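You operate a simulated robot arm through the tools that you are given. There is no shell and no other tool. Be economical: measure what you need, move in short steps, check, and stop when the job is done.

You run a simulated robot arm. Do the job below in one go: nothing can be reset, and whatever is moved stays where it is left.

JOB
Move the loaded pallet to the dispatch bay with the truck.
Fine: raise the forks, roll it over, lower it and brake the truck again.

Only the result counts: the job must be done as asked and must still hold three seconds after the hand-in. Knocking over, shifting, dropping, spilling or breaking anything else fails it.

ROBOT AND FRAMES
A 7-joint arm with a two-finger parallel gripper on a trunk, on a base that drives. Base frame: it is fixed to the floor where the robot stands at the start and does not move with it; the origin is under the middle of the robot, x ahead of it, y to its left, z up. Units: mm, degrees, N and s.
Its first joint turns from -166.0 to 166.0 degrees. Places, roughly: brake switch [700, 0, 500]; dispatch bay [900, 900, 0]; lowering button [800, -100, 900]; pallet truck [900, 0, 300]; pump lever [700, 0, 800]. Payload 3.43 kg.
The tool frame sits at the grasp point between the pads (the TCP): z along the fingers, y along the line on which they close. The tips reach 34 mm beyond it. The gripper opens to 128 mm. The fingers are 24 mm wide and 12 mm thick; the gripper's body (48 by 130 mm) begins 96 mm behind the TCP.
Orientation is that of the tool frame in the base frame, as a unit quaternion [w, x, y, z]. With the fingers straight down and closing along the base's y, the tool's x points along the base's -x, its y along +y and its z along -z.

CONTROLS
- The arm moves only by the tool send_rows. Its argument "deltas" is a list of rows, each a list of 2 entries, a list of its own where there are three numbers: the shift along the base's x, y, z in mm, then the turn, a rotation vector about the base's x, y, z in degrees. In form: [[[tx, ty, tz], [ax, ay, az]], ...]. A call has 1 to 20 rows; each row is the pose to reach, as a shift and turn from the pose commanded when the call began. "jaw" is the gripper command, from -1 (shut) to 1 (fully open), values between in proportion, set as the call begins (left out, the last holds). Each row takes 0.2 s and may step no farther than 50 mm and 8.6 degrees from the row before; otherwise, or with a gripper value out of range, the whole call is refused. A pose out of reach is approached as far as the arm can. The call stops where the force on the tool passes 90 N (or 10 N more than at its start, if that is more) or the arm is blocked; 0.2 s more then pass. Each finger travels about 153 mm/s and halts on what it meets, pressing with about 33 N; the grip force reading is that of the motor and also rises with nothing between the fingers. The clock runs only during rows and for 0.2 s after the last one: add rows that repeat a pose to give the fingers time. The reply holds the time, the measured pose of the TCP, the force on the tool along the base axes, the opening and the grip force, in the units named above and with some noise, with the torque about the TCP (base axes, N m) and any sound that the robot's microphone picked up, and new pictures: "views" is both (left out), scene, wrist or none.
- Cameras (640 x 400 px; columns grow to the right, rows downward): "scene" is now at [173.8, 33, 1552.5]; the picture's right is [0.43, -0.90, 0.00], its down [-0.70, -0.33, -0.64] and it looks along [0.58, 0.27, -0.77] (base axes); focal length 257 px, centre (320, 200). "wrist" rides on the gripper at [76, -11, -160] in the tool frame; the picture's right is [0.15, 0.99, 0.00], its down [-0.88, 0.13, -0.46] and it looks along [-0.45, 0.07, 0.89] (tool axes); focal length 234 px, centre (320, 200). There is no depth. A picture from a camera that has moved, and an enlarged one, comes with that camera's place and axes in the base frame and with its lens.
- base_move(legs): drives the robot by 1 to 6 legs, each [ahead, turn to the left] in mm and degrees, along the robot's own axes; the way and the turn of a leg run together, so that a leg with both is an arc; at most 1500 mm and 180 degrees a leg. The arm and the cameras ride along, it lands a little off, and it stops where it bumps. It gives what a move gives, and a new picture of the scene camera.
- head_to(pan, tilt): turns the head with the scene camera to pan (to the left, within 132 degrees either way) and tilt (down, from -29 to 69), counted from straight ahead of the robot. It gives what a move gives, and a new picture of the scene camera.
- close_up(camera, box): a new picture of the part [left, top, right, bottom] of that camera's present view, enlarged. The clock stands still meanwhile.
- job_done(): hands the job in; it is judged then, once.

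Work in short steps. Places have to be worked out from the pictures, the camera data and where the tool is seen: move nearer, look again, correct. Check each grasp and each placing, and mend what went wrong. You have 120 turns and 260 pictures in all, those below and enlarged ones among them. Open the gripper and draw the arm clear of the work before you hand the job in, unless the task says otherwise; then end with one line.

The tools are called after "Request:" as a command line: name --argument value ..., lists and objects as JSON in quotes. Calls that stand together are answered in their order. send_rows: Moves the arm, as the interface text tells. Its arguments: {"type":"object","properties":{"deltas":{"type":"array"},"jaw":{"type":"number"},"views":{"type":"string","enum":["both","scene","wrist","none"]}},"required":["deltas"]} The other tools are called the same way: base_move (legs) drives the base; head_to (pan, tilt) turns the head that bears the scene camera; close_up (camera, box) takes an enlarged picture of a part of a camera's view; job_done () hands the job in.

At the start:

```text
t: 0.0
eef_pos: [471.2, -17.4, 1245.3]
tool_rot: [0.0, 0.0, 1.0, 0.0]
force: [-0.2, -1.2, 0.3]
moment: [0.02, 0.02, 0.01]
grip_width: 127.9
grasp_force: 0.2
robot x, y, heading: [1.0, -0.0, 0.2]
head pan, tilt: [25.2, 50.5]
```

scene: 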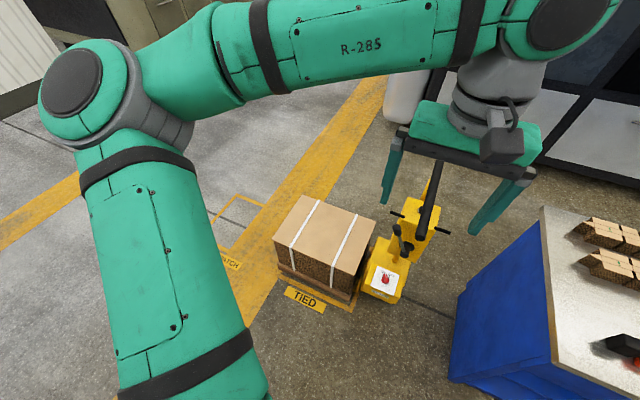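
wrist: 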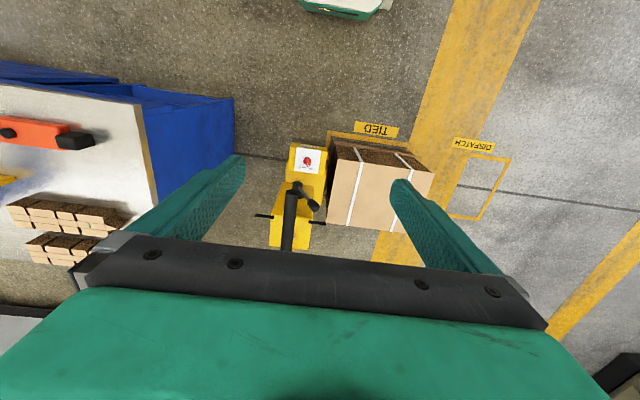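

The pallet truck with the loaded pallet is ahead, and the dispatch frame is to its left. I take enlarged views to see the controls.

Request:
close_up --camera "scene" --box '[200, 160, 480, 335]'

Request:
close_up --camera "wrist" --box '[230, 110, 530, 297]'

```text
2.29 times, centred on (340, 248) of scene
camera zoom: at [173.8, 33.0, 1552.5], right [0.43, -0.9, 0.0], down [-0.7, -0.33, -0.64], along [0.58, 0.27, -0.77], focal length 588 px, centre (274, 91)
```

zoom: 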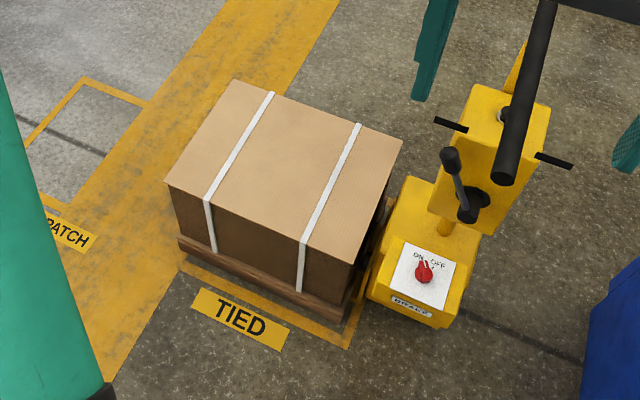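

```text
2.13 times, centred on (380, 204) of wrist
camera zoom: at [395.5, -28.7, 1404.6], right [-0.15, 0.99, 0.0], down [0.88, 0.13, 0.46], along [0.45, 0.07, -0.89], focal length 500 px, centre (192, 192)
```

zoom: 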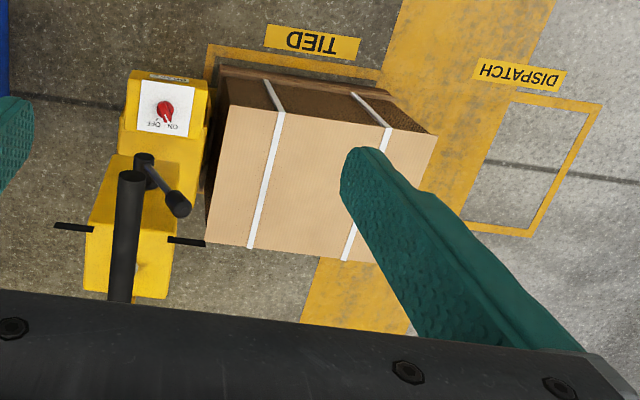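

I judge the brake knob to be near (698,-33,492) and the pump knob near (693,2,856). I turn the head for another view of the tiller and the surroundings.

Request:
head_to --pan 0 --tilt 45

Request:
head_to --pan 60 --tilt 40

Request:
head_to --pan -50 --tilt 40

```text
t: 0.9
eef_pos: [472.0, -16.6, 1246.5]
tool_rot: [0.0, 0.0, 1.0, 0.0]
force: [0.7, 0.9, 0.3]
moment: [0.01, 0.01, -0.02]
grip_width: 128.0
grasp_force: 0.1
robot x, y, heading: [-1.4, 2.3, -0.2]
head pan, tilt: [0.0, 45.0]
camera scene: at [185.9, 0.4, 1560.1], right [0.0, -1.0, 0.0], down [-0.71, 0.0, -0.71], along [0.71, 0.0, -0.71], focal length 257 px, centre (320, 200)
```

scene: 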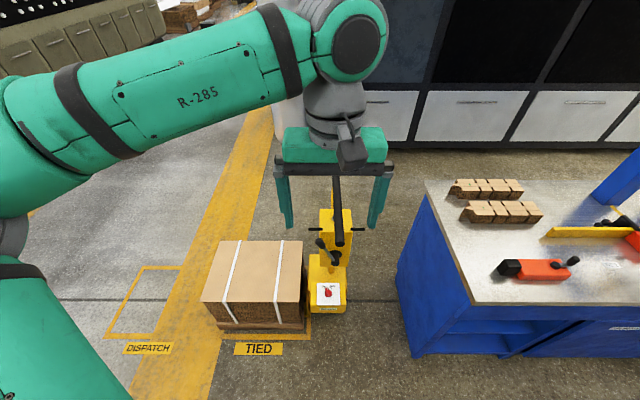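

```text
t: 2.2
eef_pos: [470.6, -17.4, 1244.7]
tool_rot: [0.0, 0.0, 1.0, 0.0]
force: [-0.3, -0.5, -0.2]
moment: [0.02, -0.02, 0.0]
grip_width: 127.8
grasp_force: 0.1
robot x, y, heading: [0.2, -3.0, 0.1]
head pan, tilt: [60.0, 40.0]
camera scene: at [147.2, 74.0, 1567.3], right [0.87, -0.5, 0.0], down [-0.32, -0.56, -0.77], along [0.38, 0.66, -0.64], focal length 257 px, centre (320, 200)
```

scene: 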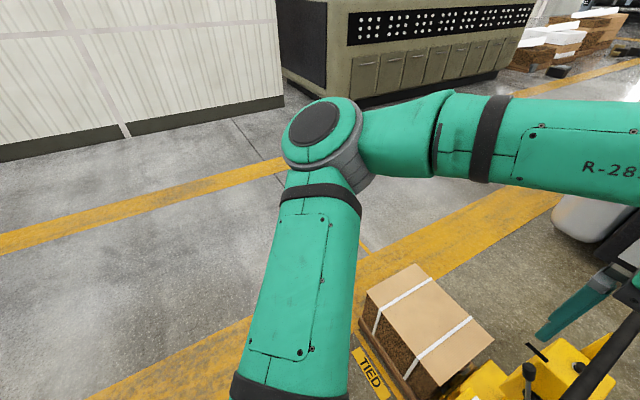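

```text
t: 4.1
eef_pos: [470.9, -17.6, 1245.6]
tool_rot: [0.0, 0.0, 1.0, 0.0]
force: [-0.1, 0.3, 0.2]
moment: [-0.01, 0.01, 0.0]
grip_width: 128.0
grasp_force: 0.1
robot x, y, heading: [-0.3, -1.6, -0.2]
head pan, tilt: [-50.0, 40.0]
camera scene: at [159.3, -64.7, 1567.4], right [-0.77, -0.64, 0.0], down [-0.41, 0.49, -0.77], along [0.49, -0.59, -0.64], focal length 257 px, centre (320, 200)
```

scene: 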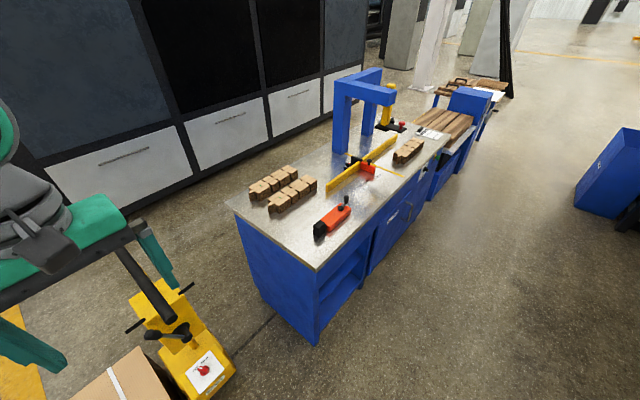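

The scene view now shows the truck from its left; I enlarge that part.

Request:
close_up --camera "scene" --box '[80, 230, 260, 400]'

Request:
head_to --pan 0 --tilt 55

Request:
close_up --camera "scene" --box '[260, 130, 400, 260]'

```text
2.35 times, centred on (170, 315) of scene
camera zoom: at [159.3, -64.7, 1567.4], right [-0.77, -0.64, 0.0], down [-0.41, 0.49, -0.77], along [0.49, -0.59, -0.64], focal length 605 px, centre (673, -71)
```

zoom: 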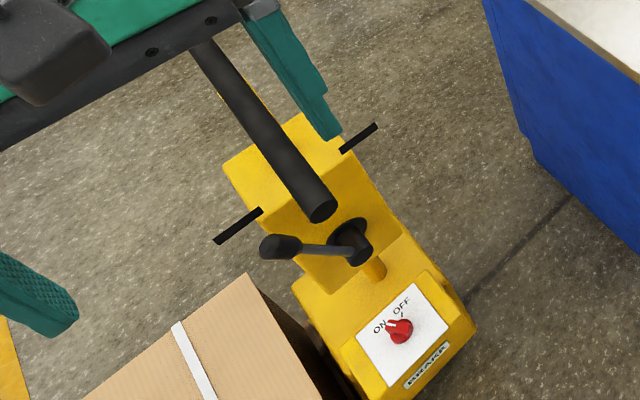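

```text
t: 5.2
eef_pos: [472.4, -17.9, 1245.9]
tool_rot: [0.0, -0.001, 1.0, 0.0]
force: [-0.5, -0.9, 0.5]
moment: [0.02, -0.03, 0.02]
grip_width: 127.7
grasp_force: 0.1
robot x, y, heading: [0.3, 1.1, 0.1]
head pan, tilt: [0.0, 55.0]
camera scene: at [176.7, 0.3, 1546.7], right [0.0, -1.0, 0.0], down [-0.82, 0.0, -0.57], along [0.57, 0.0, -0.82], focal length 257 px, centre (320, 200)
```

scene: 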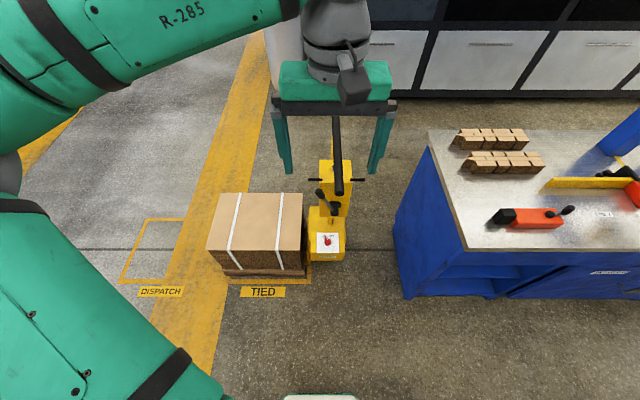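

```text
3.08 times, centred on (330, 195) of scene
camera zoom: at [176.7, 0.3, 1546.7], right [0.0, -1.0, 0.0], down [-0.82, 0.0, -0.57], along [0.57, 0.0, -0.82], focal length 791 px, centre (289, 215)
```

zoom: 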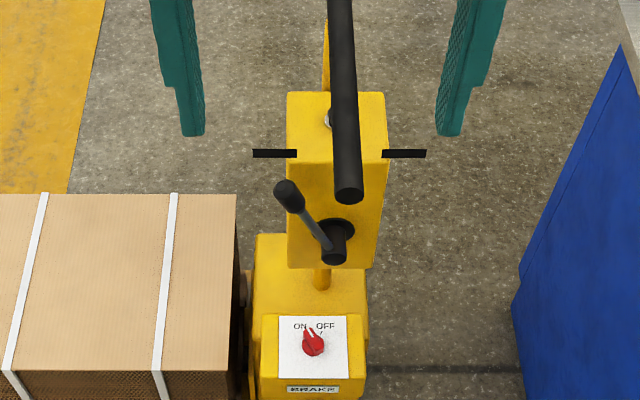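

The pump lever pivots about an x-axis on the truck head, the handle bar lies above it, and the brake knob sits low in front. I pitch the tool to point ahead (+x), staying short of the handle.

Request:
send_rows --deltas '[[[-5, 0, 0], [0, -8, 0]], [[-10, 0, 0], [0, -16, 0]], [[-15, 0, 0], [0, -24, 0]], [[-20, 0, 0], [0, -32, 0]], [[-25, 0, 0], [0, -40, 0]], [[-30, 0, 0], [0, -48, 0]], [[-35, 0, -10], [0, -56, 0]], [[-40, 0, -20], [0, -64, 0]], [[-45, 0, -30], [0, -72, 0]], [[-50, 0, -40], [0, -80, 0]], [[-50, 0, -50], [0, -88, 0]], [[-50, 0, -60], [0, -90, 0]]]' --views "both"

```text
t: 7.8
eef_pos: [562.3, -71.4, 1063.5]
tool_rot: [0.707, -0.003, 0.707, 0.0]
force: [-0.6, 0.2, -0.4]
moment: [-0.01, -0.02, -0.01]
grip_width: 127.8
grasp_force: 0.1
out of reach, approached as far as the arm can: row 5, 6, 7, 8, 9, 10, 11, 12
robot x, y, heading: [1.6, 1.6, 0.2]
head pan, tilt: [0.0, 55.0]
camera scene: at [176.3, 0.5, 1546.7], right [0.0, -1.0, 0.0], down [-0.82, 0.0, -0.57], along [0.57, 0.0, -0.82], focal length 257 px, centre (320, 200)
camera wrist: at [402.7, -84.1, 987.1], right [0.0, 0.99, -0.15], down [-0.46, 0.13, 0.88], along [0.89, 0.07, 0.45], focal length 234 px, centre (320, 200)
```

scene: 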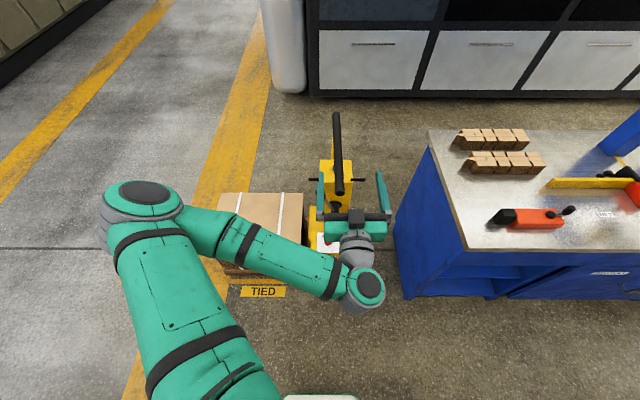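
wrist: 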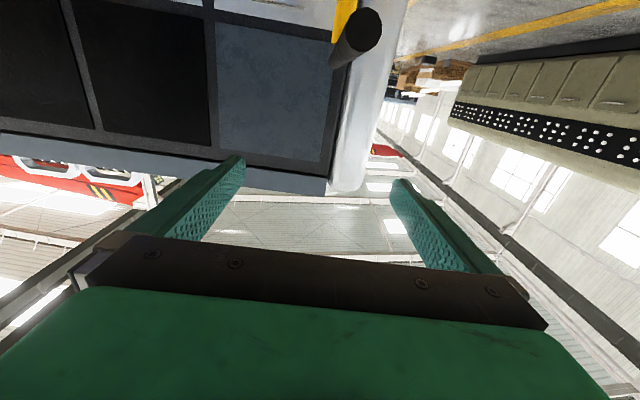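

The arm could not reach the folded pose and ended at (562,-71,1063). I now put the handle end near (625,-58,951), and I make a small move to find out which commanded pose the deltas count from.

Request:
send_rows --deltas '[[[10, 30, 40], [0, 0, 0]], [[10, 30, 40], [0, 0, 0]]]' --views "none"

```text
refused: row 1 steps farther than a row can; nothing moved
```

Request:
send_rows --deltas '[[[5, 15, 40], [0, 0, 0]], [[5, 30, 40], [0, 0, 0]]]' --views "none"

```text
t: 8.4
eef_pos: [586.5, -45.2, 1090.8]
tool_rot: [0.708, -0.001, 0.706, 0.0]
force: [-0.1, -0.6, -0.4]
moment: [0.03, 0.0, 0.02]
grip_width: 128.1
grasp_force: 0.1
out of reach, approached as far as the arm can: row 1, 2
robot x, y, heading: [-0.3, 2.4, -0.1]
head pan, tilt: [0.0, 55.0]
```

Request:
send_rows --deltas '[[[45, 0, 0], [0, 0, 0]], [[90, 0, 0], [0, 0, 0]], [[135, 0, 0], [0, 0, 0]], [[150, 0, 0], [0, 0, 0]]]' --views "scene"

```text
t: 9.4
eef_pos: [734.2, -41.9, 1089.0]
tool_rot: [0.707, 0.0, 0.707, 0.0]
force: [0.3, -0.2, 0.8]
moment: [0.0, -0.01, 0.01]
grip_width: 128.1
grasp_force: 0.2
robot x, y, heading: [0.7, 3.9, 0.2]
head pan, tilt: [0.0, 55.0]
camera scene: at [176.8, 0.4, 1546.7], right [0.0, -1.0, 0.0], down [-0.82, 0.0, -0.57], along [0.57, 0.0, -0.82], focal length 257 px, centre (320, 200)
```

scene: 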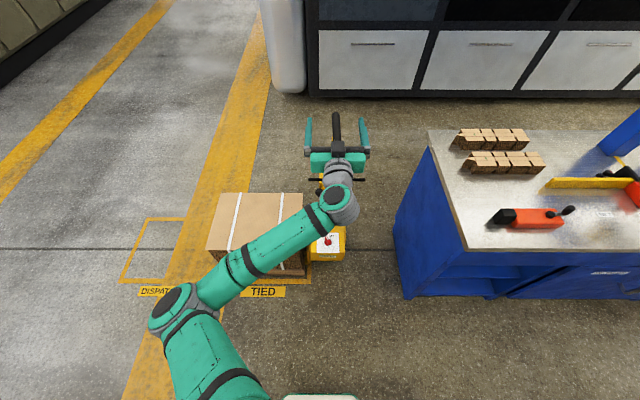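

Deltas count from the pose actually reached. I draw back, offset to y≈+60 to clear the handle, and come down to about lever height.

Request:
send_rows --deltas '[[[-45, 15, 0], [0, 0, 0]], [[-90, 40, 0], [0, 0, 0]], [[-135, 80, 0], [0, 0, 0]], [[-145, 105, -40], [0, 0, 0]], [[-145, 105, -80], [0, 0, 0]], [[-145, 105, -120], [0, 0, 0]], [[-145, 105, -160], [0, 0, 0]], [[-145, 105, -200], [0, 0, 0]], [[-145, 105, -230], [0, 0, 0]]]' --views "both"

```text
refused: row 2 steps farther than a row can; nothing moved
```

Request:
send_rows --deltas '[[[-40, 15, 0], [0, 0, 0]], [[-80, 40, 0], [0, 0, 0]], [[-115, 70, 0], [0, 0, 0]], [[-145, 100, 0], [0, 0, 0]], [[-145, 105, -40], [0, 0, 0]], [[-145, 105, -80], [0, 0, 0]], [[-145, 105, -120], [0, 0, 0]], [[-145, 105, -160], [0, 0, 0]], [[-145, 105, -200], [0, 0, 0]], [[-145, 105, -230], [0, 0, 0]]]' --views "both"

```text
t: 11.7
eef_pos: [590.8, 61.3, 859.8]
tool_rot: [0.707, 0.001, 0.707, -0.001]
force: [-0.2, 0.1, -0.1]
moment: [-0.03, 0.01, 0.01]
grip_width: 127.8
grasp_force: 0.1
robot x, y, heading: [2.4, -3.9, -0.0]
head pan, tilt: [0.0, 55.0]
camera scene: at [176.7, 0.3, 1546.7], right [0.0, -1.0, 0.0], down [-0.82, 0.0, -0.57], along [0.57, 0.0, -0.82], focal length 257 px, centre (320, 200)
camera wrist: at [430.8, 50.8, 783.5], right [0.0, 0.99, -0.15], down [-0.46, 0.13, 0.88], along [0.89, 0.07, 0.45], focal length 234 px, centre (320, 200)
```

scene: 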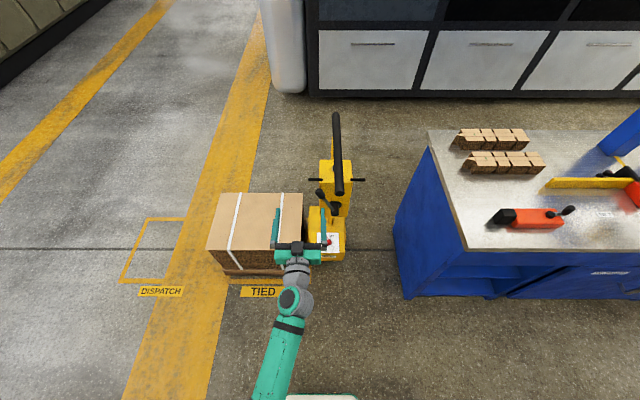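
wrist: 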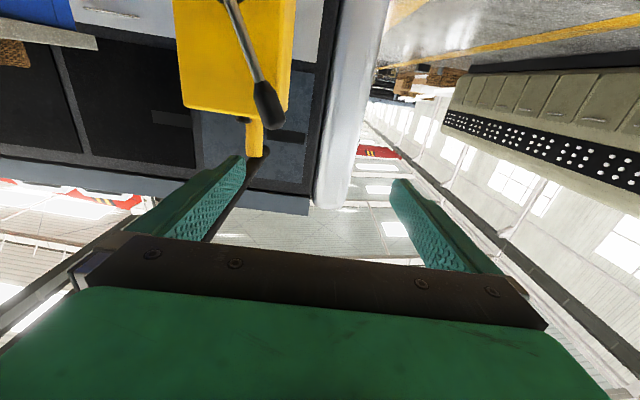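

Request:
close_up --camera "scene" --box '[280, 150, 400, 270]'

Request:
close_up --camera "wrist" --box '[160, 0, 340, 170]'

```text
3.33 times, centred on (340, 210) of scene
camera zoom: at [176.7, 0.3, 1546.7], right [0.0, -1.0, 0.0], down [-0.82, 0.0, -0.57], along [0.57, 0.0, -0.82], focal length 857 px, centre (253, 167)
```

zoom: 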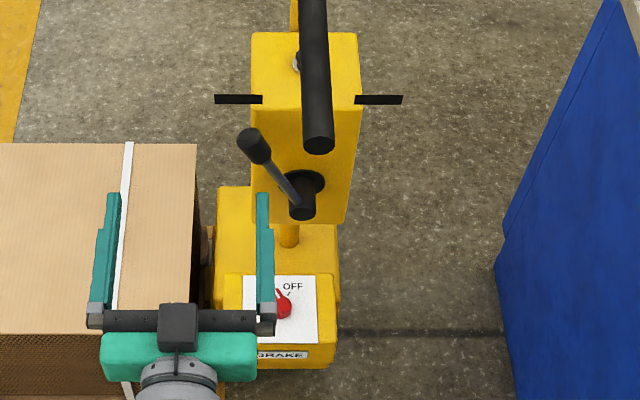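

```text
2.35 times, centred on (250, 85) of wrist
camera zoom: at [430.8, 50.8, 783.5], right [0.0, 0.99, -0.15], down [-0.46, 0.13, 0.88], along [0.89, 0.07, 0.45], focal length 551 px, centre (485, 471)
```

zoom: 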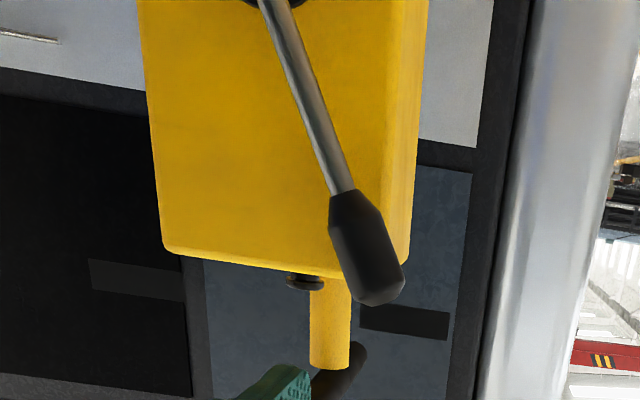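

Knob centre is near (713,-1,815), the hub near (693,-48,730) and the head face at x≈749. I roll the tool 29° so it closes across the lever, line up, then move in to straddle the knob.

Request:
send_rows --deltas '[[[0, -20, -10], [-7, 0, 0]], [[0, -40, -25], [-14, 0, 0]], [[0, -62, -45], [-21, 0, 0]], [[0, -62, -45], [-29, 0, 0]], [[40, -62, -45], [-29, 0, 0]], [[80, -62, -45], [-29, 0, 0]], [[105, -62, -45], [-29, 0, 0]]]' --views "both"

```text
t: 13.2
eef_pos: [695.6, 1.7, 815.7]
tool_rot: [0.684, -0.178, 0.685, -0.176]
force: [0.2, -0.5, -1.2]
moment: [0.01, -0.08, 0.0]
grip_width: 127.9
grasp_force: 0.1
robot x, y, heading: [1.1, 1.8, -0.1]
head pan, tilt: [0.0, 55.0]
camera scene: at [178.5, 0.4, 1546.5], right [0.0, -1.0, 0.0], down [-0.82, 0.0, -0.57], along [0.57, 0.0, -0.82], focal length 257 px, centre (320, 200)
camera wrist: at [535.3, -46.1, 754.5], right [0.0, 0.79, -0.61], down [-0.46, 0.54, 0.71], along [0.89, 0.28, 0.36], focal length 234 px, centre (320, 200)
```

scene: 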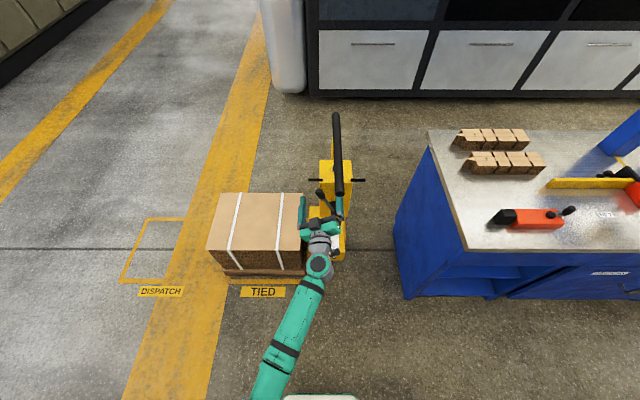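
wrist: 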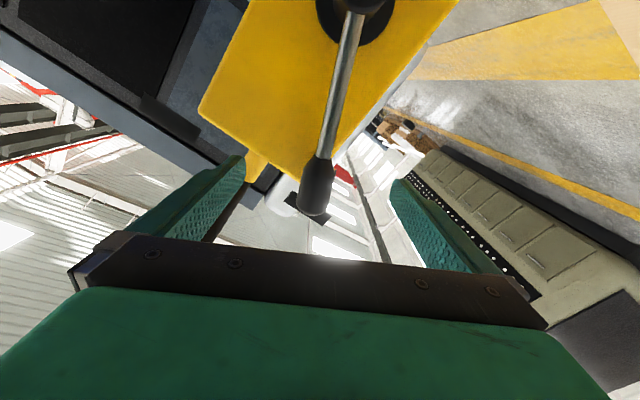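

The knob sits between the pads; I close on it.

Request:
send_rows --deltas '[[[5, 0, 0], [0, 0, 0]], [[5, 0, 0], [0, 0, 0]], [[5, 0, 0], [0, 0, 0]], [[5, 0, 0], [0, 0, 0]]]' --jaw -1 --views "wrist"

```text
t: 14.2
eef_pos: [697.1, -1.3, 815.9]
tool_rot: [0.685, -0.177, 0.685, -0.177]
force: [31.6, -20.1, 9.4]
moment: [1.03, 0.35, -0.4]
grip_width: 28.9
grasp_force: 45.0
robot x, y, heading: [-3.6, 1.3, 0.0]
head pan, tilt: [0.0, 55.0]
camera wrist: at [538.6, -47.8, 754.5], right [0.0, 0.79, -0.61], down [-0.45, 0.54, 0.71], along [0.89, 0.27, 0.36], focal length 234 px, centre (320, 200)
```

wrist: 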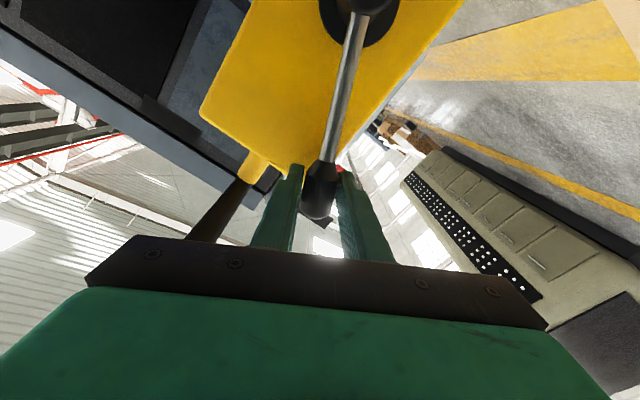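

The knob is held (29 mm). I try swinging the lever toward -y along its arc.

Request:
send_rows --deltas '[[[0, -6, 3], [4, 0, 0]], [[0, -12, 6], [8, 0, 0]], [[0, -19, 8], [12, 0, 0]], [[0, -26, 10], [16, 0, 0]], [[0, -39, 12], [24, 0, 0]]]' --views "both"

```text
t: 15.4
eef_pos: [698.1, -40.8, 827.3]
tool_rot: [0.707, -0.03, 0.706, -0.031]
force: [-11.1, -11.0, 7.5]
moment: [-1.45, -0.08, -0.14]
grip_width: 28.4
grasp_force: 45.0
robot x, y, heading: [3.8, -0.6, -0.0]
head pan, tilt: [0.0, 55.0]
camera scene: at [176.2, -0.2, 1546.7], right [0.0, -1.0, 0.0], down [-0.82, 0.0, -0.57], along [0.57, 0.0, -0.82], focal length 257 px, centre (320, 200)
camera wrist: at [538.9, -57.2, 752.6], right [0.0, 0.97, -0.23], down [-0.46, 0.21, 0.87], along [0.89, 0.1, 0.44], focal length 234 px, centre (320, 200)
```

scene: 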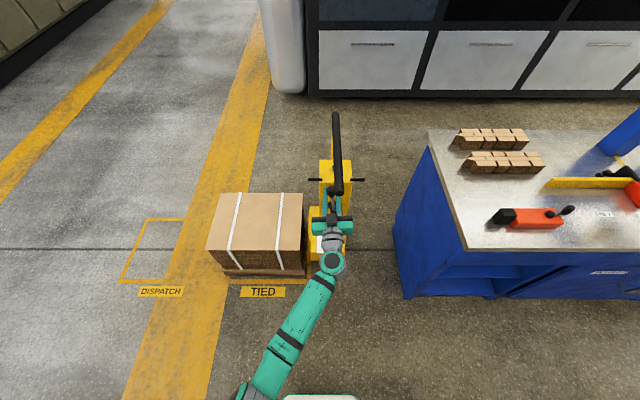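
wrist: 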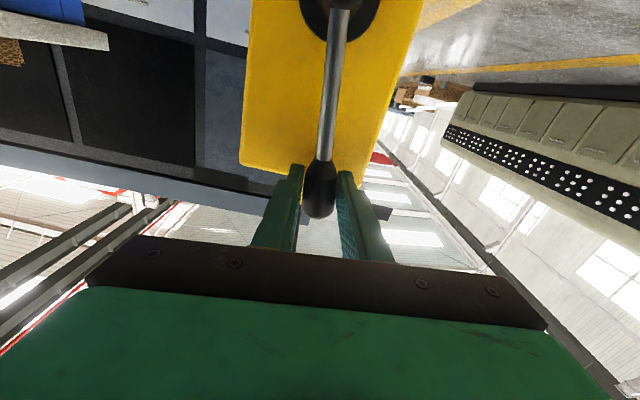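

It swings over easily. I continue toward the other side, watching force and sound.

Request:
send_rows --deltas '[[[0, -13.5, 0.3], [8, 0, 0]], [[0, -27, -1.4], [16, 0, 0]], [[0, -40.4, -5], [24, 0, 0]], [[0, -53, -10.3], [32, 0, 0]]]' --views "both"

```text
t: 16.4
eef_pos: [698.5, -92.6, 818.2]
tool_rot: [0.688, 0.166, 0.687, 0.165]
force: [1.7, -15.3, 22.3]
moment: [-0.96, -0.34, -0.3]
grip_width: 30.4
grasp_force: 44.8
robot x, y, heading: [-5.3, 0.2, 0.2]
head pan, tilt: [0.0, 55.0]
camera scene: at [176.1, -0.2, 1546.8], right [0.0, -1.0, 0.0], down [-0.82, 0.0, -0.57], along [0.57, 0.0, -0.82], focal length 257 px, centre (320, 200)
camera wrist: at [538.8, -68.2, 744.5], right [0.0, 0.95, 0.32], down [-0.46, -0.28, 0.84], along [0.89, -0.15, 0.43], focal length 234 px, centre (320, 200)
```

scene: 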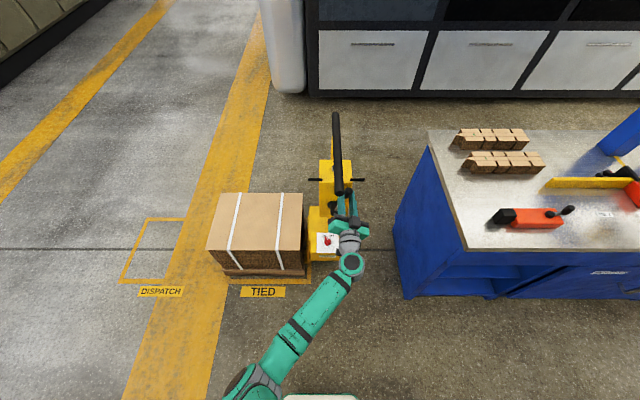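
wrist: 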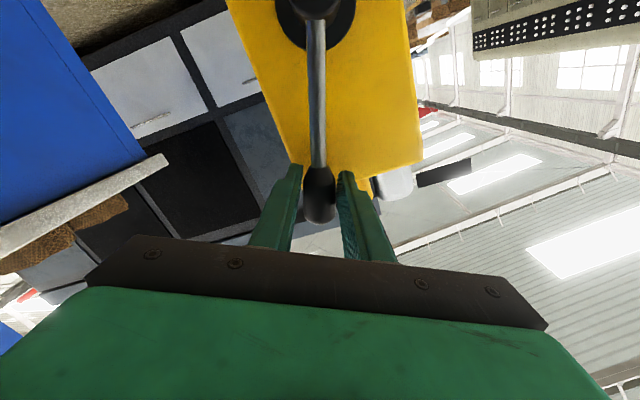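

No stop yet; I continue to find the end of the stroke.

Request:
send_rows --deltas '[[[0, -11.7, -7], [8, 0, 0]], [[0, -22.3, -15.6], [16, 0, 0]]]' --views "none"

Request:
close_up --camera "scene" --box '[200, 150, 400, 310]'

```text
t: 17.1
eef_pos: [701.5, -103.9, 803.9]
tool_rot: [0.657, 0.254, 0.658, 0.267]
force: [-14.2, 25.9, 33.0]
moment: [-0.78, -0.12, 0.49]
grip_width: 30.4
grasp_force: 45.0
robot x, y, heading: [-2.5, 1.0, 0.0]
head pan, tilt: [0.0, 55.0]
```

```text
2.50 times, centred on (300, 230) of scene
camera zoom: at [175.1, 1.3, 1546.9], right [0.0, -1.0, 0.0], down [-0.82, 0.0, -0.57], along [0.57, 0.0, -0.82], focal length 643 px, centre (370, 125)
```

zoom: 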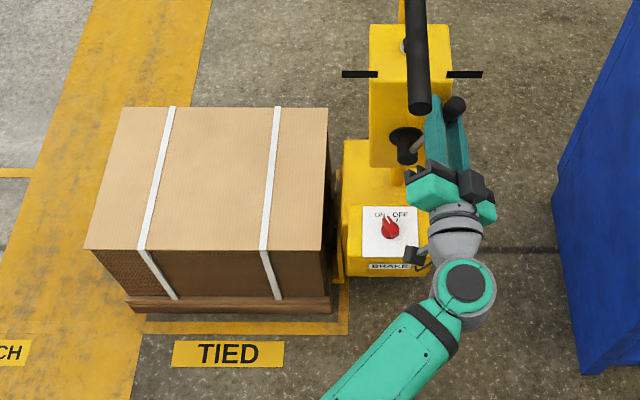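

The stop comes at about 36° past vertical. I swing back to the starting side.

Request:
send_rows --deltas '[[[0, 10.6, 8.6], [-8, 0, 0]], [[0, 22.3, 15.6], [-16, 0, 0]], [[0, 34.9, 21], [-24, 0, 0]], [[0, 48.1, 24.5], [-32, 0, 0]], [[0, 61.7, 26.2], [-40, 0, 0]], [[0, 75.3, 25.9], [-48, 0, 0]], [[0, 88.8, 23.8], [-56, 0, 0]], [[0, 101.9, 19.8], [-64, 0, 0]], [[0, 114.3, 14], [-72, 0, 0]], [[0, 120.2, 10.5], [-76, 0, 0]]]' --views "scene"

Request:
close_up --camera "scene" --box '[200, 150, 400, 310]'

```text
t: 19.2
eef_pos: [698.6, -0.8, 817.4]
tool_rot: [0.68, -0.198, 0.675, -0.206]
force: [31.7, -32.5, 28.8]
moment: [1.09, -0.34, -0.13]
grip_width: 30.6
grasp_force: 45.1
robot x, y, heading: [-2.3, -0.9, -0.2]
head pan, tilt: [0.0, 55.0]
camera scene: at [176.9, -1.1, 1546.7], right [0.0, -1.0, 0.0], down [-0.82, 0.0, -0.57], along [0.57, 0.0, -0.82], focal length 257 px, centre (320, 200)
```

scene: 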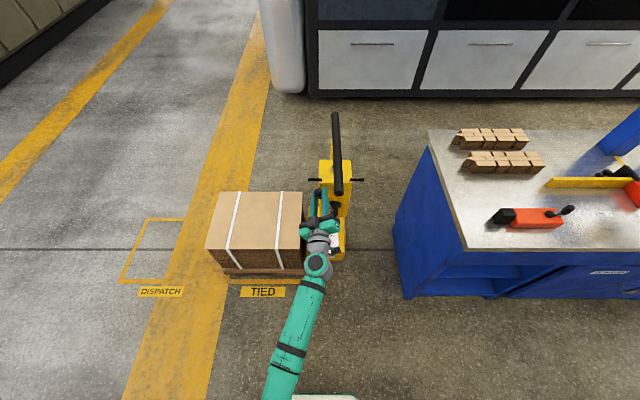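

```text
2.50 times, centred on (300, 230) of scene
camera zoom: at [176.9, -1.1, 1546.7], right [0.0, -1.0, 0.0], down [-0.82, 0.0, -0.57], along [0.57, 0.0, -0.82], focal length 643 px, centre (370, 125)
```

zoom: 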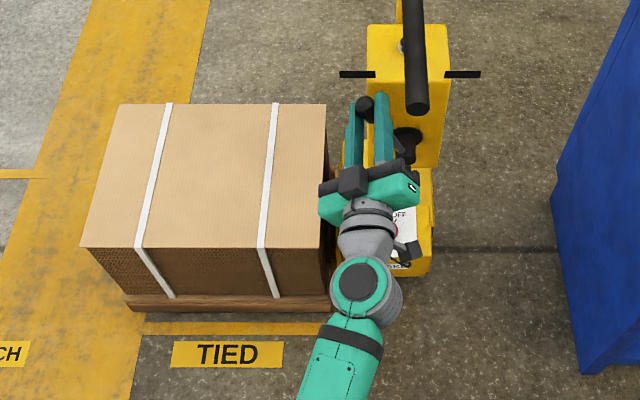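

The load seems to have risen slightly while the floor label has not moved. I do another full stroke, there and back.

Request:
send_rows --deltas '[[[0, -12, 6.6], [8, 0, 0]], [[0, -24.7, 11.5], [16, 0, 0]], [[0, -38.1, 14.6], [24, 0, 0]], [[0, -51.7, 15.8], [32, 0, 0]], [[0, -65.3, 15.1], [40, 0, 0]], [[0, -78.8, 12.5], [48, 0, 0]], [[0, -91.7, 8], [56, 0, 0]], [[0, -103.9, 1.8], [64, 0, 0]], [[0, -109.6, -1.9], [68, 0, 0]], [[0, -103.9, 1.8], [64, 0, 0]], [[0, -91.7, 8], [56, 0, 0]], [[0, -78.8, 12.5], [48, 0, 0]], [[0, -65.3, 15.1], [40, 0, 0]], [[0, -51.7, 15.8], [32, 0, 0]], [[0, -38.1, 14.6], [24, 0, 0]], [[0, -24.7, 11.5], [16, 0, 0]], [[0, -12, 6.6], [8, 0, 0]], [[0, 0, 0], [0, 0, 0]]]' --views "none"

Request:
close_up --camera "scene" --box '[200, 150, 400, 310]'

```text
t: 23.1
eef_pos: [700.1, -1.3, 815.0]
tool_rot: [0.68, -0.196, 0.676, -0.207]
force: [15.1, -35.6, 19.4]
moment: [1.32, -0.53, -0.21]
grip_width: 30.3
grasp_force: 45.7
robot x, y, heading: [1.1, 2.9, -0.1]
head pan, tilt: [0.0, 55.0]
```

```text
2.50 times, centred on (300, 230) of scene
camera zoom: at [176.7, -1.3, 1546.7], right [0.0, -1.0, 0.0], down [-0.82, 0.0, -0.57], along [0.57, 0.0, -0.82], focal length 643 px, centre (370, 125)
```

zoom: 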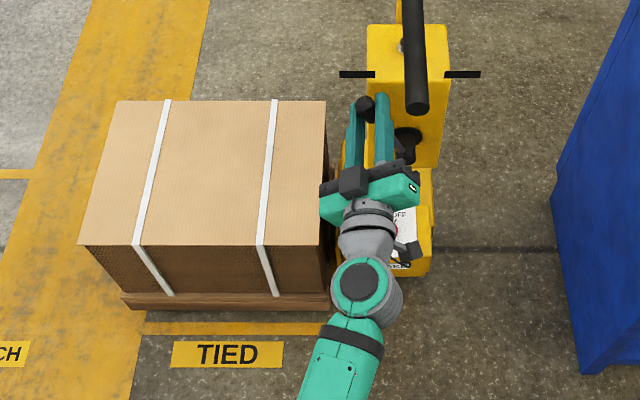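

The load rises about 10 mm per stroke. I repeat the stroke.

Request:
send_rows --deltas '[[[0, -12, 6.6], [8, 0, 0]], [[0, -24.7, 11.5], [16, 0, 0]], [[0, -38.1, 14.6], [24, 0, 0]], [[0, -51.7, 15.8], [32, 0, 0]], [[0, -65.3, 15.1], [40, 0, 0]], [[0, -78.8, 12.5], [48, 0, 0]], [[0, -91.7, 8], [56, 0, 0]], [[0, -103.9, 1.8], [64, 0, 0]], [[0, -109.6, -1.9], [68, 0, 0]], [[0, -103.9, 1.8], [64, 0, 0]], [[0, -91.7, 8], [56, 0, 0]], [[0, -78.8, 12.5], [48, 0, 0]], [[0, -65.3, 15.1], [40, 0, 0]], [[0, -51.7, 15.8], [32, 0, 0]], [[0, -38.1, 14.6], [24, 0, 0]], [[0, -24.7, 11.5], [16, 0, 0]], [[0, -12, 6.6], [8, 0, 0]], [[0, 0, 0], [0, 0, 0]]]' --views "none"

Request:
send_rows --deltas '[[[0, -12, 6.6], [8, 0, 0]], [[0, -24.7, 11.5], [16, 0, 0]], [[0, -38.1, 14.6], [24, 0, 0]], [[0, -51.7, 15.8], [32, 0, 0]], [[0, -65.3, 15.1], [40, 0, 0]], [[0, -78.8, 12.5], [48, 0, 0]], [[0, -91.7, 8], [56, 0, 0]], [[0, -103.9, 1.8], [64, 0, 0]], [[0, -109.6, -1.9], [68, 0, 0]], [[0, -103.9, 1.8], [64, 0, 0]], [[0, -91.7, 8], [56, 0, 0]], [[0, -78.8, 12.5], [48, 0, 0]], [[0, -65.3, 15.1], [40, 0, 0]], [[0, -51.7, 15.8], [32, 0, 0]], [[0, -38.1, 14.6], [24, 0, 0]], [[0, -24.7, 11.5], [16, 0, 0]], [[0, -12, 6.6], [8, 0, 0]], [[0, 0, 0], [0, 0, 0]]]' --views "none"

Request:
close_up --camera "scene" --box '[200, 150, 400, 310]'

```text
t: 26.9
eef_pos: [698.5, -0.8, 817.0]
tool_rot: [0.68, -0.199, 0.675, -0.206]
force: [11.8, -30.9, 21.9]
moment: [1.32, -0.58, -0.14]
grip_width: 30.5
grasp_force: 45.2
robot x, y, heading: [-2.2, 1.5, -0.2]
head pan, tilt: [0.0, 55.0]
```

```text
t: 30.6
eef_pos: [699.5, -0.9, 816.4]
tool_rot: [0.679, -0.196, 0.676, -0.208]
force: [14.6, -34.4, 14.7]
moment: [1.36, -0.97, 0.11]
grip_width: 30.6
grasp_force: 44.4
robot x, y, heading: [1.8, 0.1, -0.1]
head pan, tilt: [0.0, 55.0]
```

```text
2.50 times, centred on (300, 230) of scene
camera zoom: at [177.4, -1.5, 1546.7], right [0.0, -1.0, 0.0], down [-0.82, 0.0, -0.57], along [0.57, 0.0, -0.82], focal length 643 px, centre (370, 125)
```

zoom: 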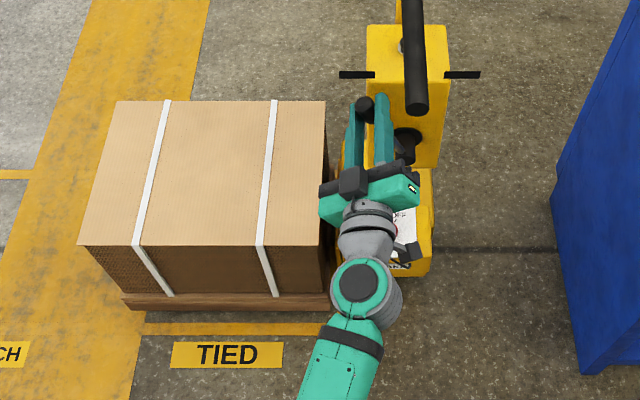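

The lift no longer changes, so the forks are fully up. I release the lever and draw back.

Request:
send_rows --deltas '[[[0, 0, 0], [0, 0, 0]], [[0, 0, 0], [0, 0, 0]], [[0, 0, 0], [0, 0, 0]], [[-35, 0, 0], [0, 0, 0]], [[-75, 0, 0], [0, 0, 0]], [[-110, 0, 0], [0, 0, 0]]]' --jaw 1 --views "both"

Request:
close_up --camera "scene" --box '[280, 190, 380, 280]'

```text
t: 32.0
eef_pos: [589.5, 5.7, 810.8]
tool_rot: [0.678, -0.201, 0.678, -0.201]
force: [0.4, -0.7, -0.2]
moment: [-0.02, 0.0, 0.0]
grip_width: 128.0
grasp_force: 0.0
robot x, y, heading: [-2.1, 0.9, 0.0]
head pan, tilt: [0.0, 55.0]
camera scene: at [177.0, -0.1, 1546.7], right [0.0, -1.0, 0.0], down [-0.82, 0.0, -0.57], along [0.57, 0.0, -0.82], focal length 257 px, centre (320, 200)
camera wrist: at [429.2, -44.9, 753.7], right [0.0, 0.75, -0.66], down [-0.46, 0.59, 0.67], along [0.89, 0.3, 0.34], focal length 234 px, centre (320, 200)
```

scene: 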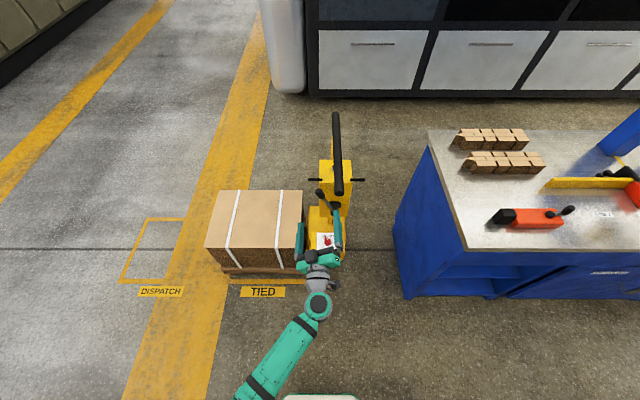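
wrist: 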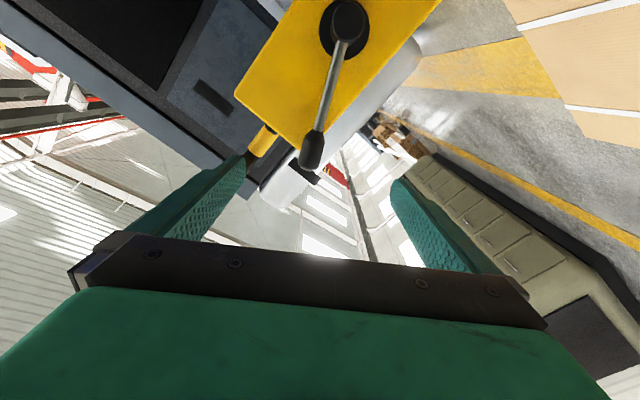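

```text
4.44 times, centred on (330, 235) of scene
camera zoom: at [177.0, -0.1, 1546.7], right [0.0, -1.0, 0.0], down [-0.82, 0.0, -0.57], along [0.57, 0.0, -0.82], focal length 1143 px, centre (276, 44)
```

zoom: 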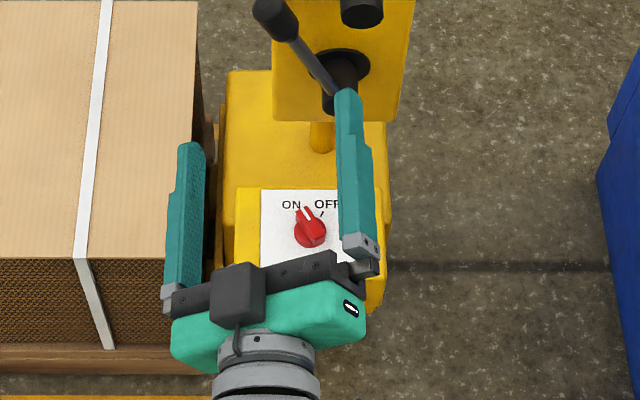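

Brake pointer is at ON, with OFF about 45–50° clockwise. I undo the roll, then pitch the tool 45° down ahead of the brake panel.

Request:
send_rows --deltas '[[[0, -10, 0], [8, 0, 0]], [[0, -20, 0], [16, 0, 0]], [[0, -30, 0], [24, 0, 0]], [[0, -39, 0], [33, 0, 0]]]' --views "none"

Request:
send_rows --deltas '[[[0, 0, -20], [0, 8, 0]], [[0, 0, -40], [0, 16, 0]], [[0, 0, -70], [0, 24, 0]], [[0, 0, -100], [0, 32, 0]], [[0, 0, -130], [0, 40, 0]], [[0, 0, -160], [0, 45, 0]]]' --views "both"

```text
refused: row 4 steps farther than a row can; nothing moved
```

```text
t: 33.5
eef_pos: [586.8, 5.5, 650.5]
tool_rot: [0.366, -0.264, 0.886, -0.107]
force: [0.2, 0.0, 0.0]
moment: [0.01, 0.01, -0.02]
grip_width: 127.9
grasp_force: 0.0
robot x, y, heading: [-1.8, -0.3, 0.1]
head pan, tilt: [0.0, 55.0]
camera scene: at [176.0, 0.1, 1546.6], right [0.0, -1.0, 0.0], down [-0.82, 0.0, -0.57], along [0.57, 0.0, -0.82], focal length 257 px, centre (320, 200)
camera wrist: at [433.8, -45.0, 722.6], right [-0.47, 0.75, -0.47], down [0.15, 0.59, 0.79], along [0.87, 0.3, -0.39], focal length 234 px, centre (320, 200)
```

scene: 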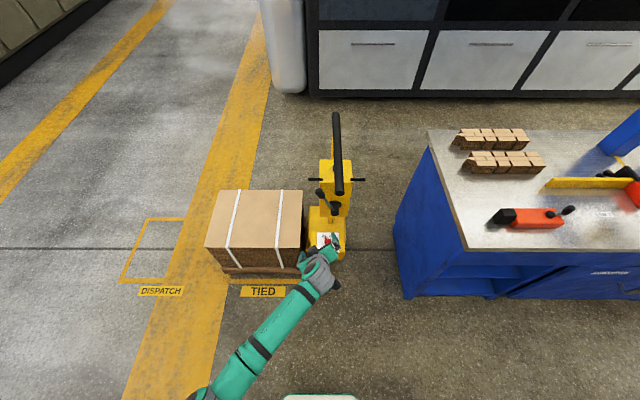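
wrist: 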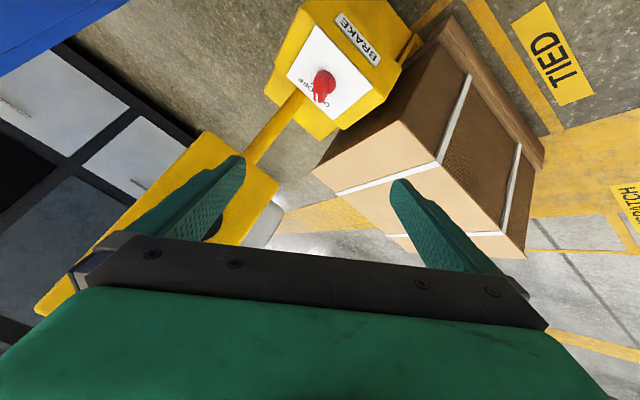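

Knob estimate (701,-36,454). I remove the roll about the tool's own axis and line up in y, for a clean look at the panel.

Request:
send_rows --deltas '[[[0, -10, 0], [5.8, 0, -5.8]], [[0, -20, 0], [11.6, 0, -11.6]], [[0, -30, 0], [17.4, 0, -17.4]], [[0, -42, 0], [23.3, 0, -23.3]]]' --views "wrist"

Request:
close_up --camera "wrist" --box '[230, 0, 410, 150]'

Request:
close_up --camera "scene" --box '[280, 190, 380, 280]'

```text
t: 34.5
eef_pos: [589.4, -35.8, 650.1]
tool_rot: [0.383, 0.0, 0.924, 0.001]
force: [-0.4, -0.5, 0.2]
moment: [0.03, -0.08, -0.01]
grip_width: 127.9
grasp_force: 0.0
robot x, y, heading: [1.5, -1.4, 0.1]
head pan, tilt: [0.0, 55.0]
camera wrist: at [423.2, -47.1, 709.7], right [-0.1, 0.99, -0.1], down [0.3, 0.13, 0.94], along [0.95, 0.07, -0.31], focal length 234 px, centre (320, 200)
```

wrist: 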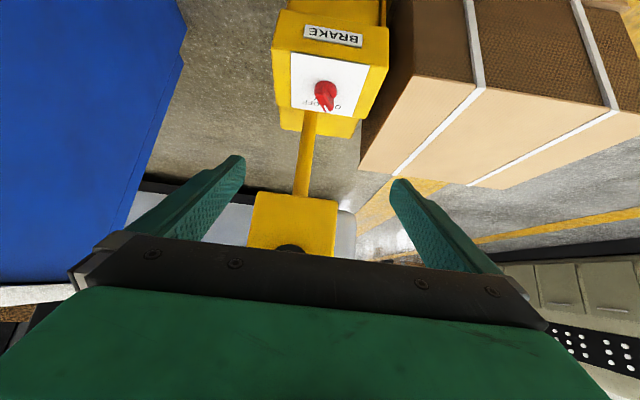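

```text
2.67 times, centred on (320, 75) of wrist
camera zoom: at [423.2, -47.1, 709.7], right [-0.1, 0.99, -0.1], down [0.3, 0.13, 0.94], along [0.95, 0.07, -0.31], focal length 624 px, centre (320, 533)
```

zoom: 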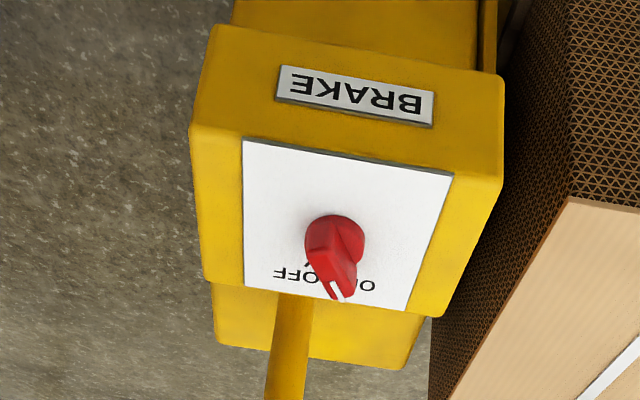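

```text
4.44 times, centred on (330, 235) of scene
camera zoom: at [178.0, -0.1, 1546.6], right [0.0, -1.0, 0.0], down [-0.82, 0.0, -0.57], along [0.57, 0.0, -0.82], focal length 1143 px, centre (276, 44)
```

zoom: 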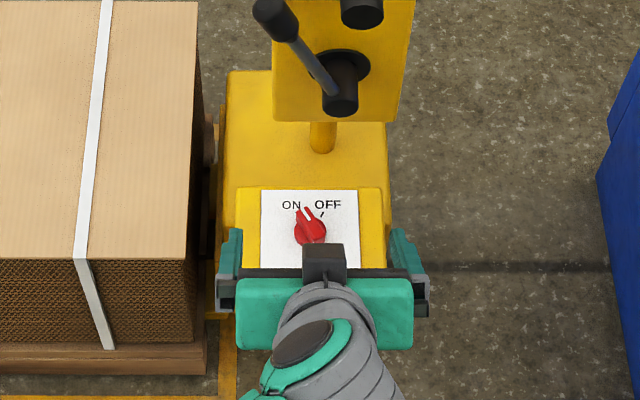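

The panel is roughly horizontal at z≈455, with the knob centred near (697,-36) and the load top at z≈400. I steepen the pitch to 60° down and move closer.

Request:
send_rows --deltas '[[[20, 0, -25], [0, 5, 0]], [[40, 0, -50], [0, 10, 0]], [[65, 0, -80], [0, 15, 0]]]' --views "none"

Request:
send_rows --deltas '[[[0, -2, 0], [0, 0, 8]], [[0, -4, 0], [0, 0, 16]], [[0, -6, 0], [0, 0, 23]]]' --views "both"

Request:
close_up --camera "wrist" --box '[200, 30, 440, 230]'

Request:
close_up --camera "scene" --box '[280, 190, 380, 280]'

```text
t: 35.2
eef_pos: [653.6, -33.8, 570.8]
tool_rot: [0.258, -0.002, 0.966, -0.001]
force: [0.6, 0.7, 0.3]
moment: [-0.04, 0.02, -0.01]
grip_width: 127.9
grasp_force: 0.1
robot x, y, heading: [3.4, -3.5, 0.2]
head pan, tilt: [0.0, 55.0]
```

```text
t: 36.0
eef_pos: [655.2, -41.7, 571.8]
tool_rot: [0.254, -0.194, 0.946, 0.052]
force: [0.6, 0.7, 1.0]
moment: [0.0, 0.02, -0.03]
grip_width: 127.8
grasp_force: 0.0
robot x, y, heading: [0.3, 2.2, 0.3]
head pan, tilt: [0.0, 55.0]
camera scene: at [177.5, 0.0, 1546.7], right [0.0, -1.0, 0.0], down [-0.82, 0.0, -0.57], along [0.57, 0.0, -0.82], focal length 257 px, centre (320, 200)
camera wrist: at [525.2, -109.3, 671.2], right [-0.51, 0.86, -0.07], down [0.44, 0.33, 0.83], along [0.74, 0.39, -0.55], focal length 234 px, centre (320, 200)
```

scene: 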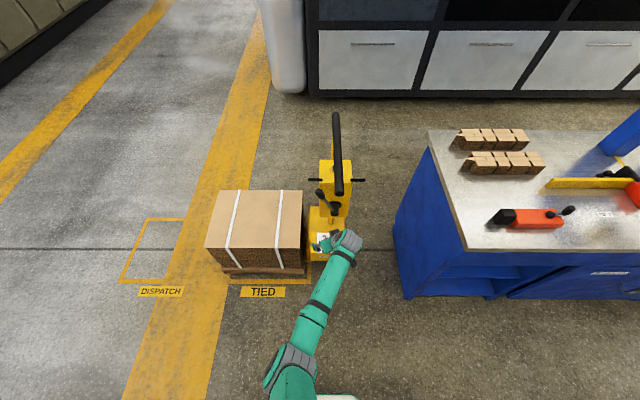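
wrist: 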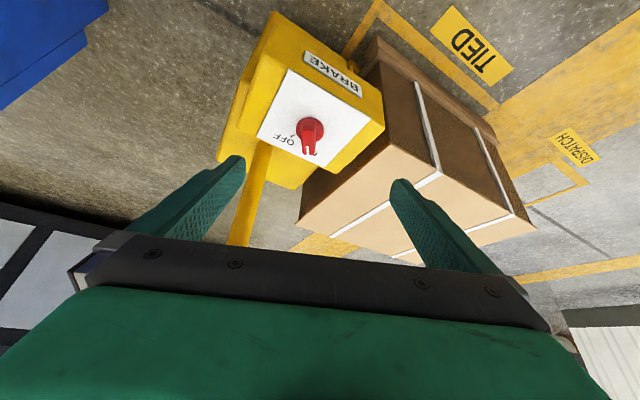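

```text
2.00 times, centred on (320, 130) of wrist
camera zoom: at [525.2, -109.3, 671.2], right [-0.51, 0.86, -0.07], down [0.44, 0.33, 0.83], along [0.74, 0.39, -0.55], focal length 468 px, centre (320, 340)
```

zoom: 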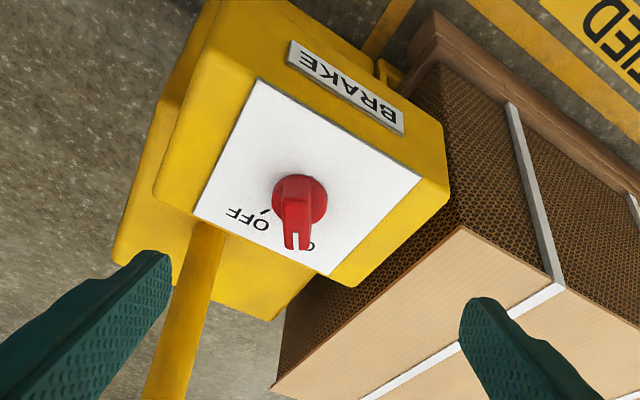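

```text
4.44 times, centred on (330, 235) of scene
camera zoom: at [177.5, 0.0, 1546.7], right [0.0, -1.0, 0.0], down [-0.82, 0.0, -0.57], along [0.57, 0.0, -0.82], focal length 1143 px, centre (276, 44)
```

zoom: 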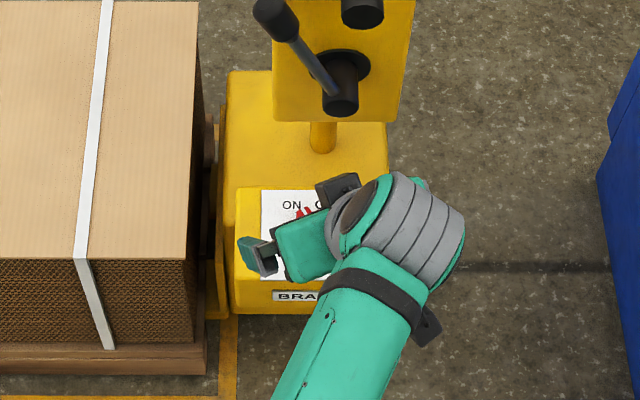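

Pointer aligned with the tool plane; pivot near (697,-38). I descend to straddle the knob.

Request:
send_rows --deltas '[[[15, 0, -25], [0, 0, 0]], [[25, 0, -45], [0, 0, 0]], [[34, 1, -65], [0, 0, 0]], [[34, 1, -77], [0, 0, 0]]]' --views "wrist"

Request:
close_up --camera "wrist" --box '[220, 80, 420, 250]'

```text
t: 37.0
eef_pos: [687.2, -40.8, 493.7]
tool_rot: [0.254, -0.194, 0.946, 0.052]
force: [0.5, 0.5, 0.4]
moment: [-0.02, 0.01, -0.02]
grip_width: 128.0
grasp_force: 0.1
robot x, y, heading: [0.5, 1.0, -0.0]
head pan, tilt: [0.0, 55.0]
camera wrist: at [557.5, -108.1, 593.9], right [-0.51, 0.86, -0.07], down [0.44, 0.33, 0.84], along [0.74, 0.39, -0.54], focal length 234 px, centre (320, 200)
```

wrist: 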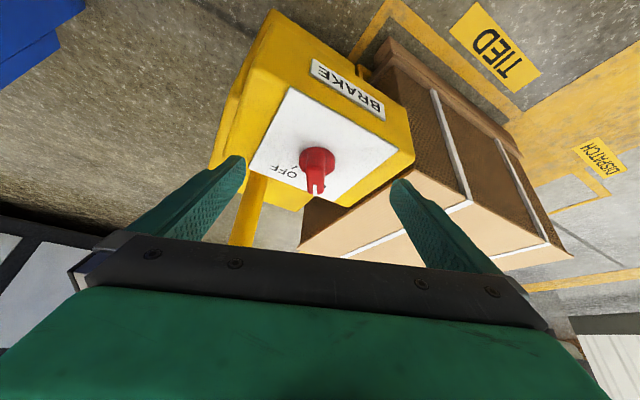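

```text
2.35 times, centred on (320, 165) of wrist
camera zoom: at [557.5, -108.1, 593.9], right [-0.51, 0.86, -0.07], down [0.44, 0.33, 0.84], along [0.74, 0.39, -0.54], focal length 551 px, centre (320, 282)
```

zoom: 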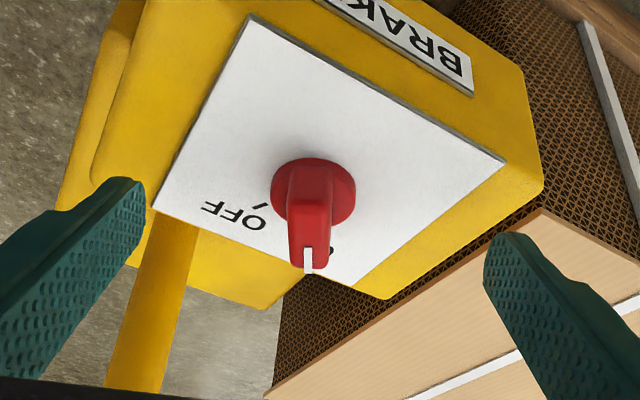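

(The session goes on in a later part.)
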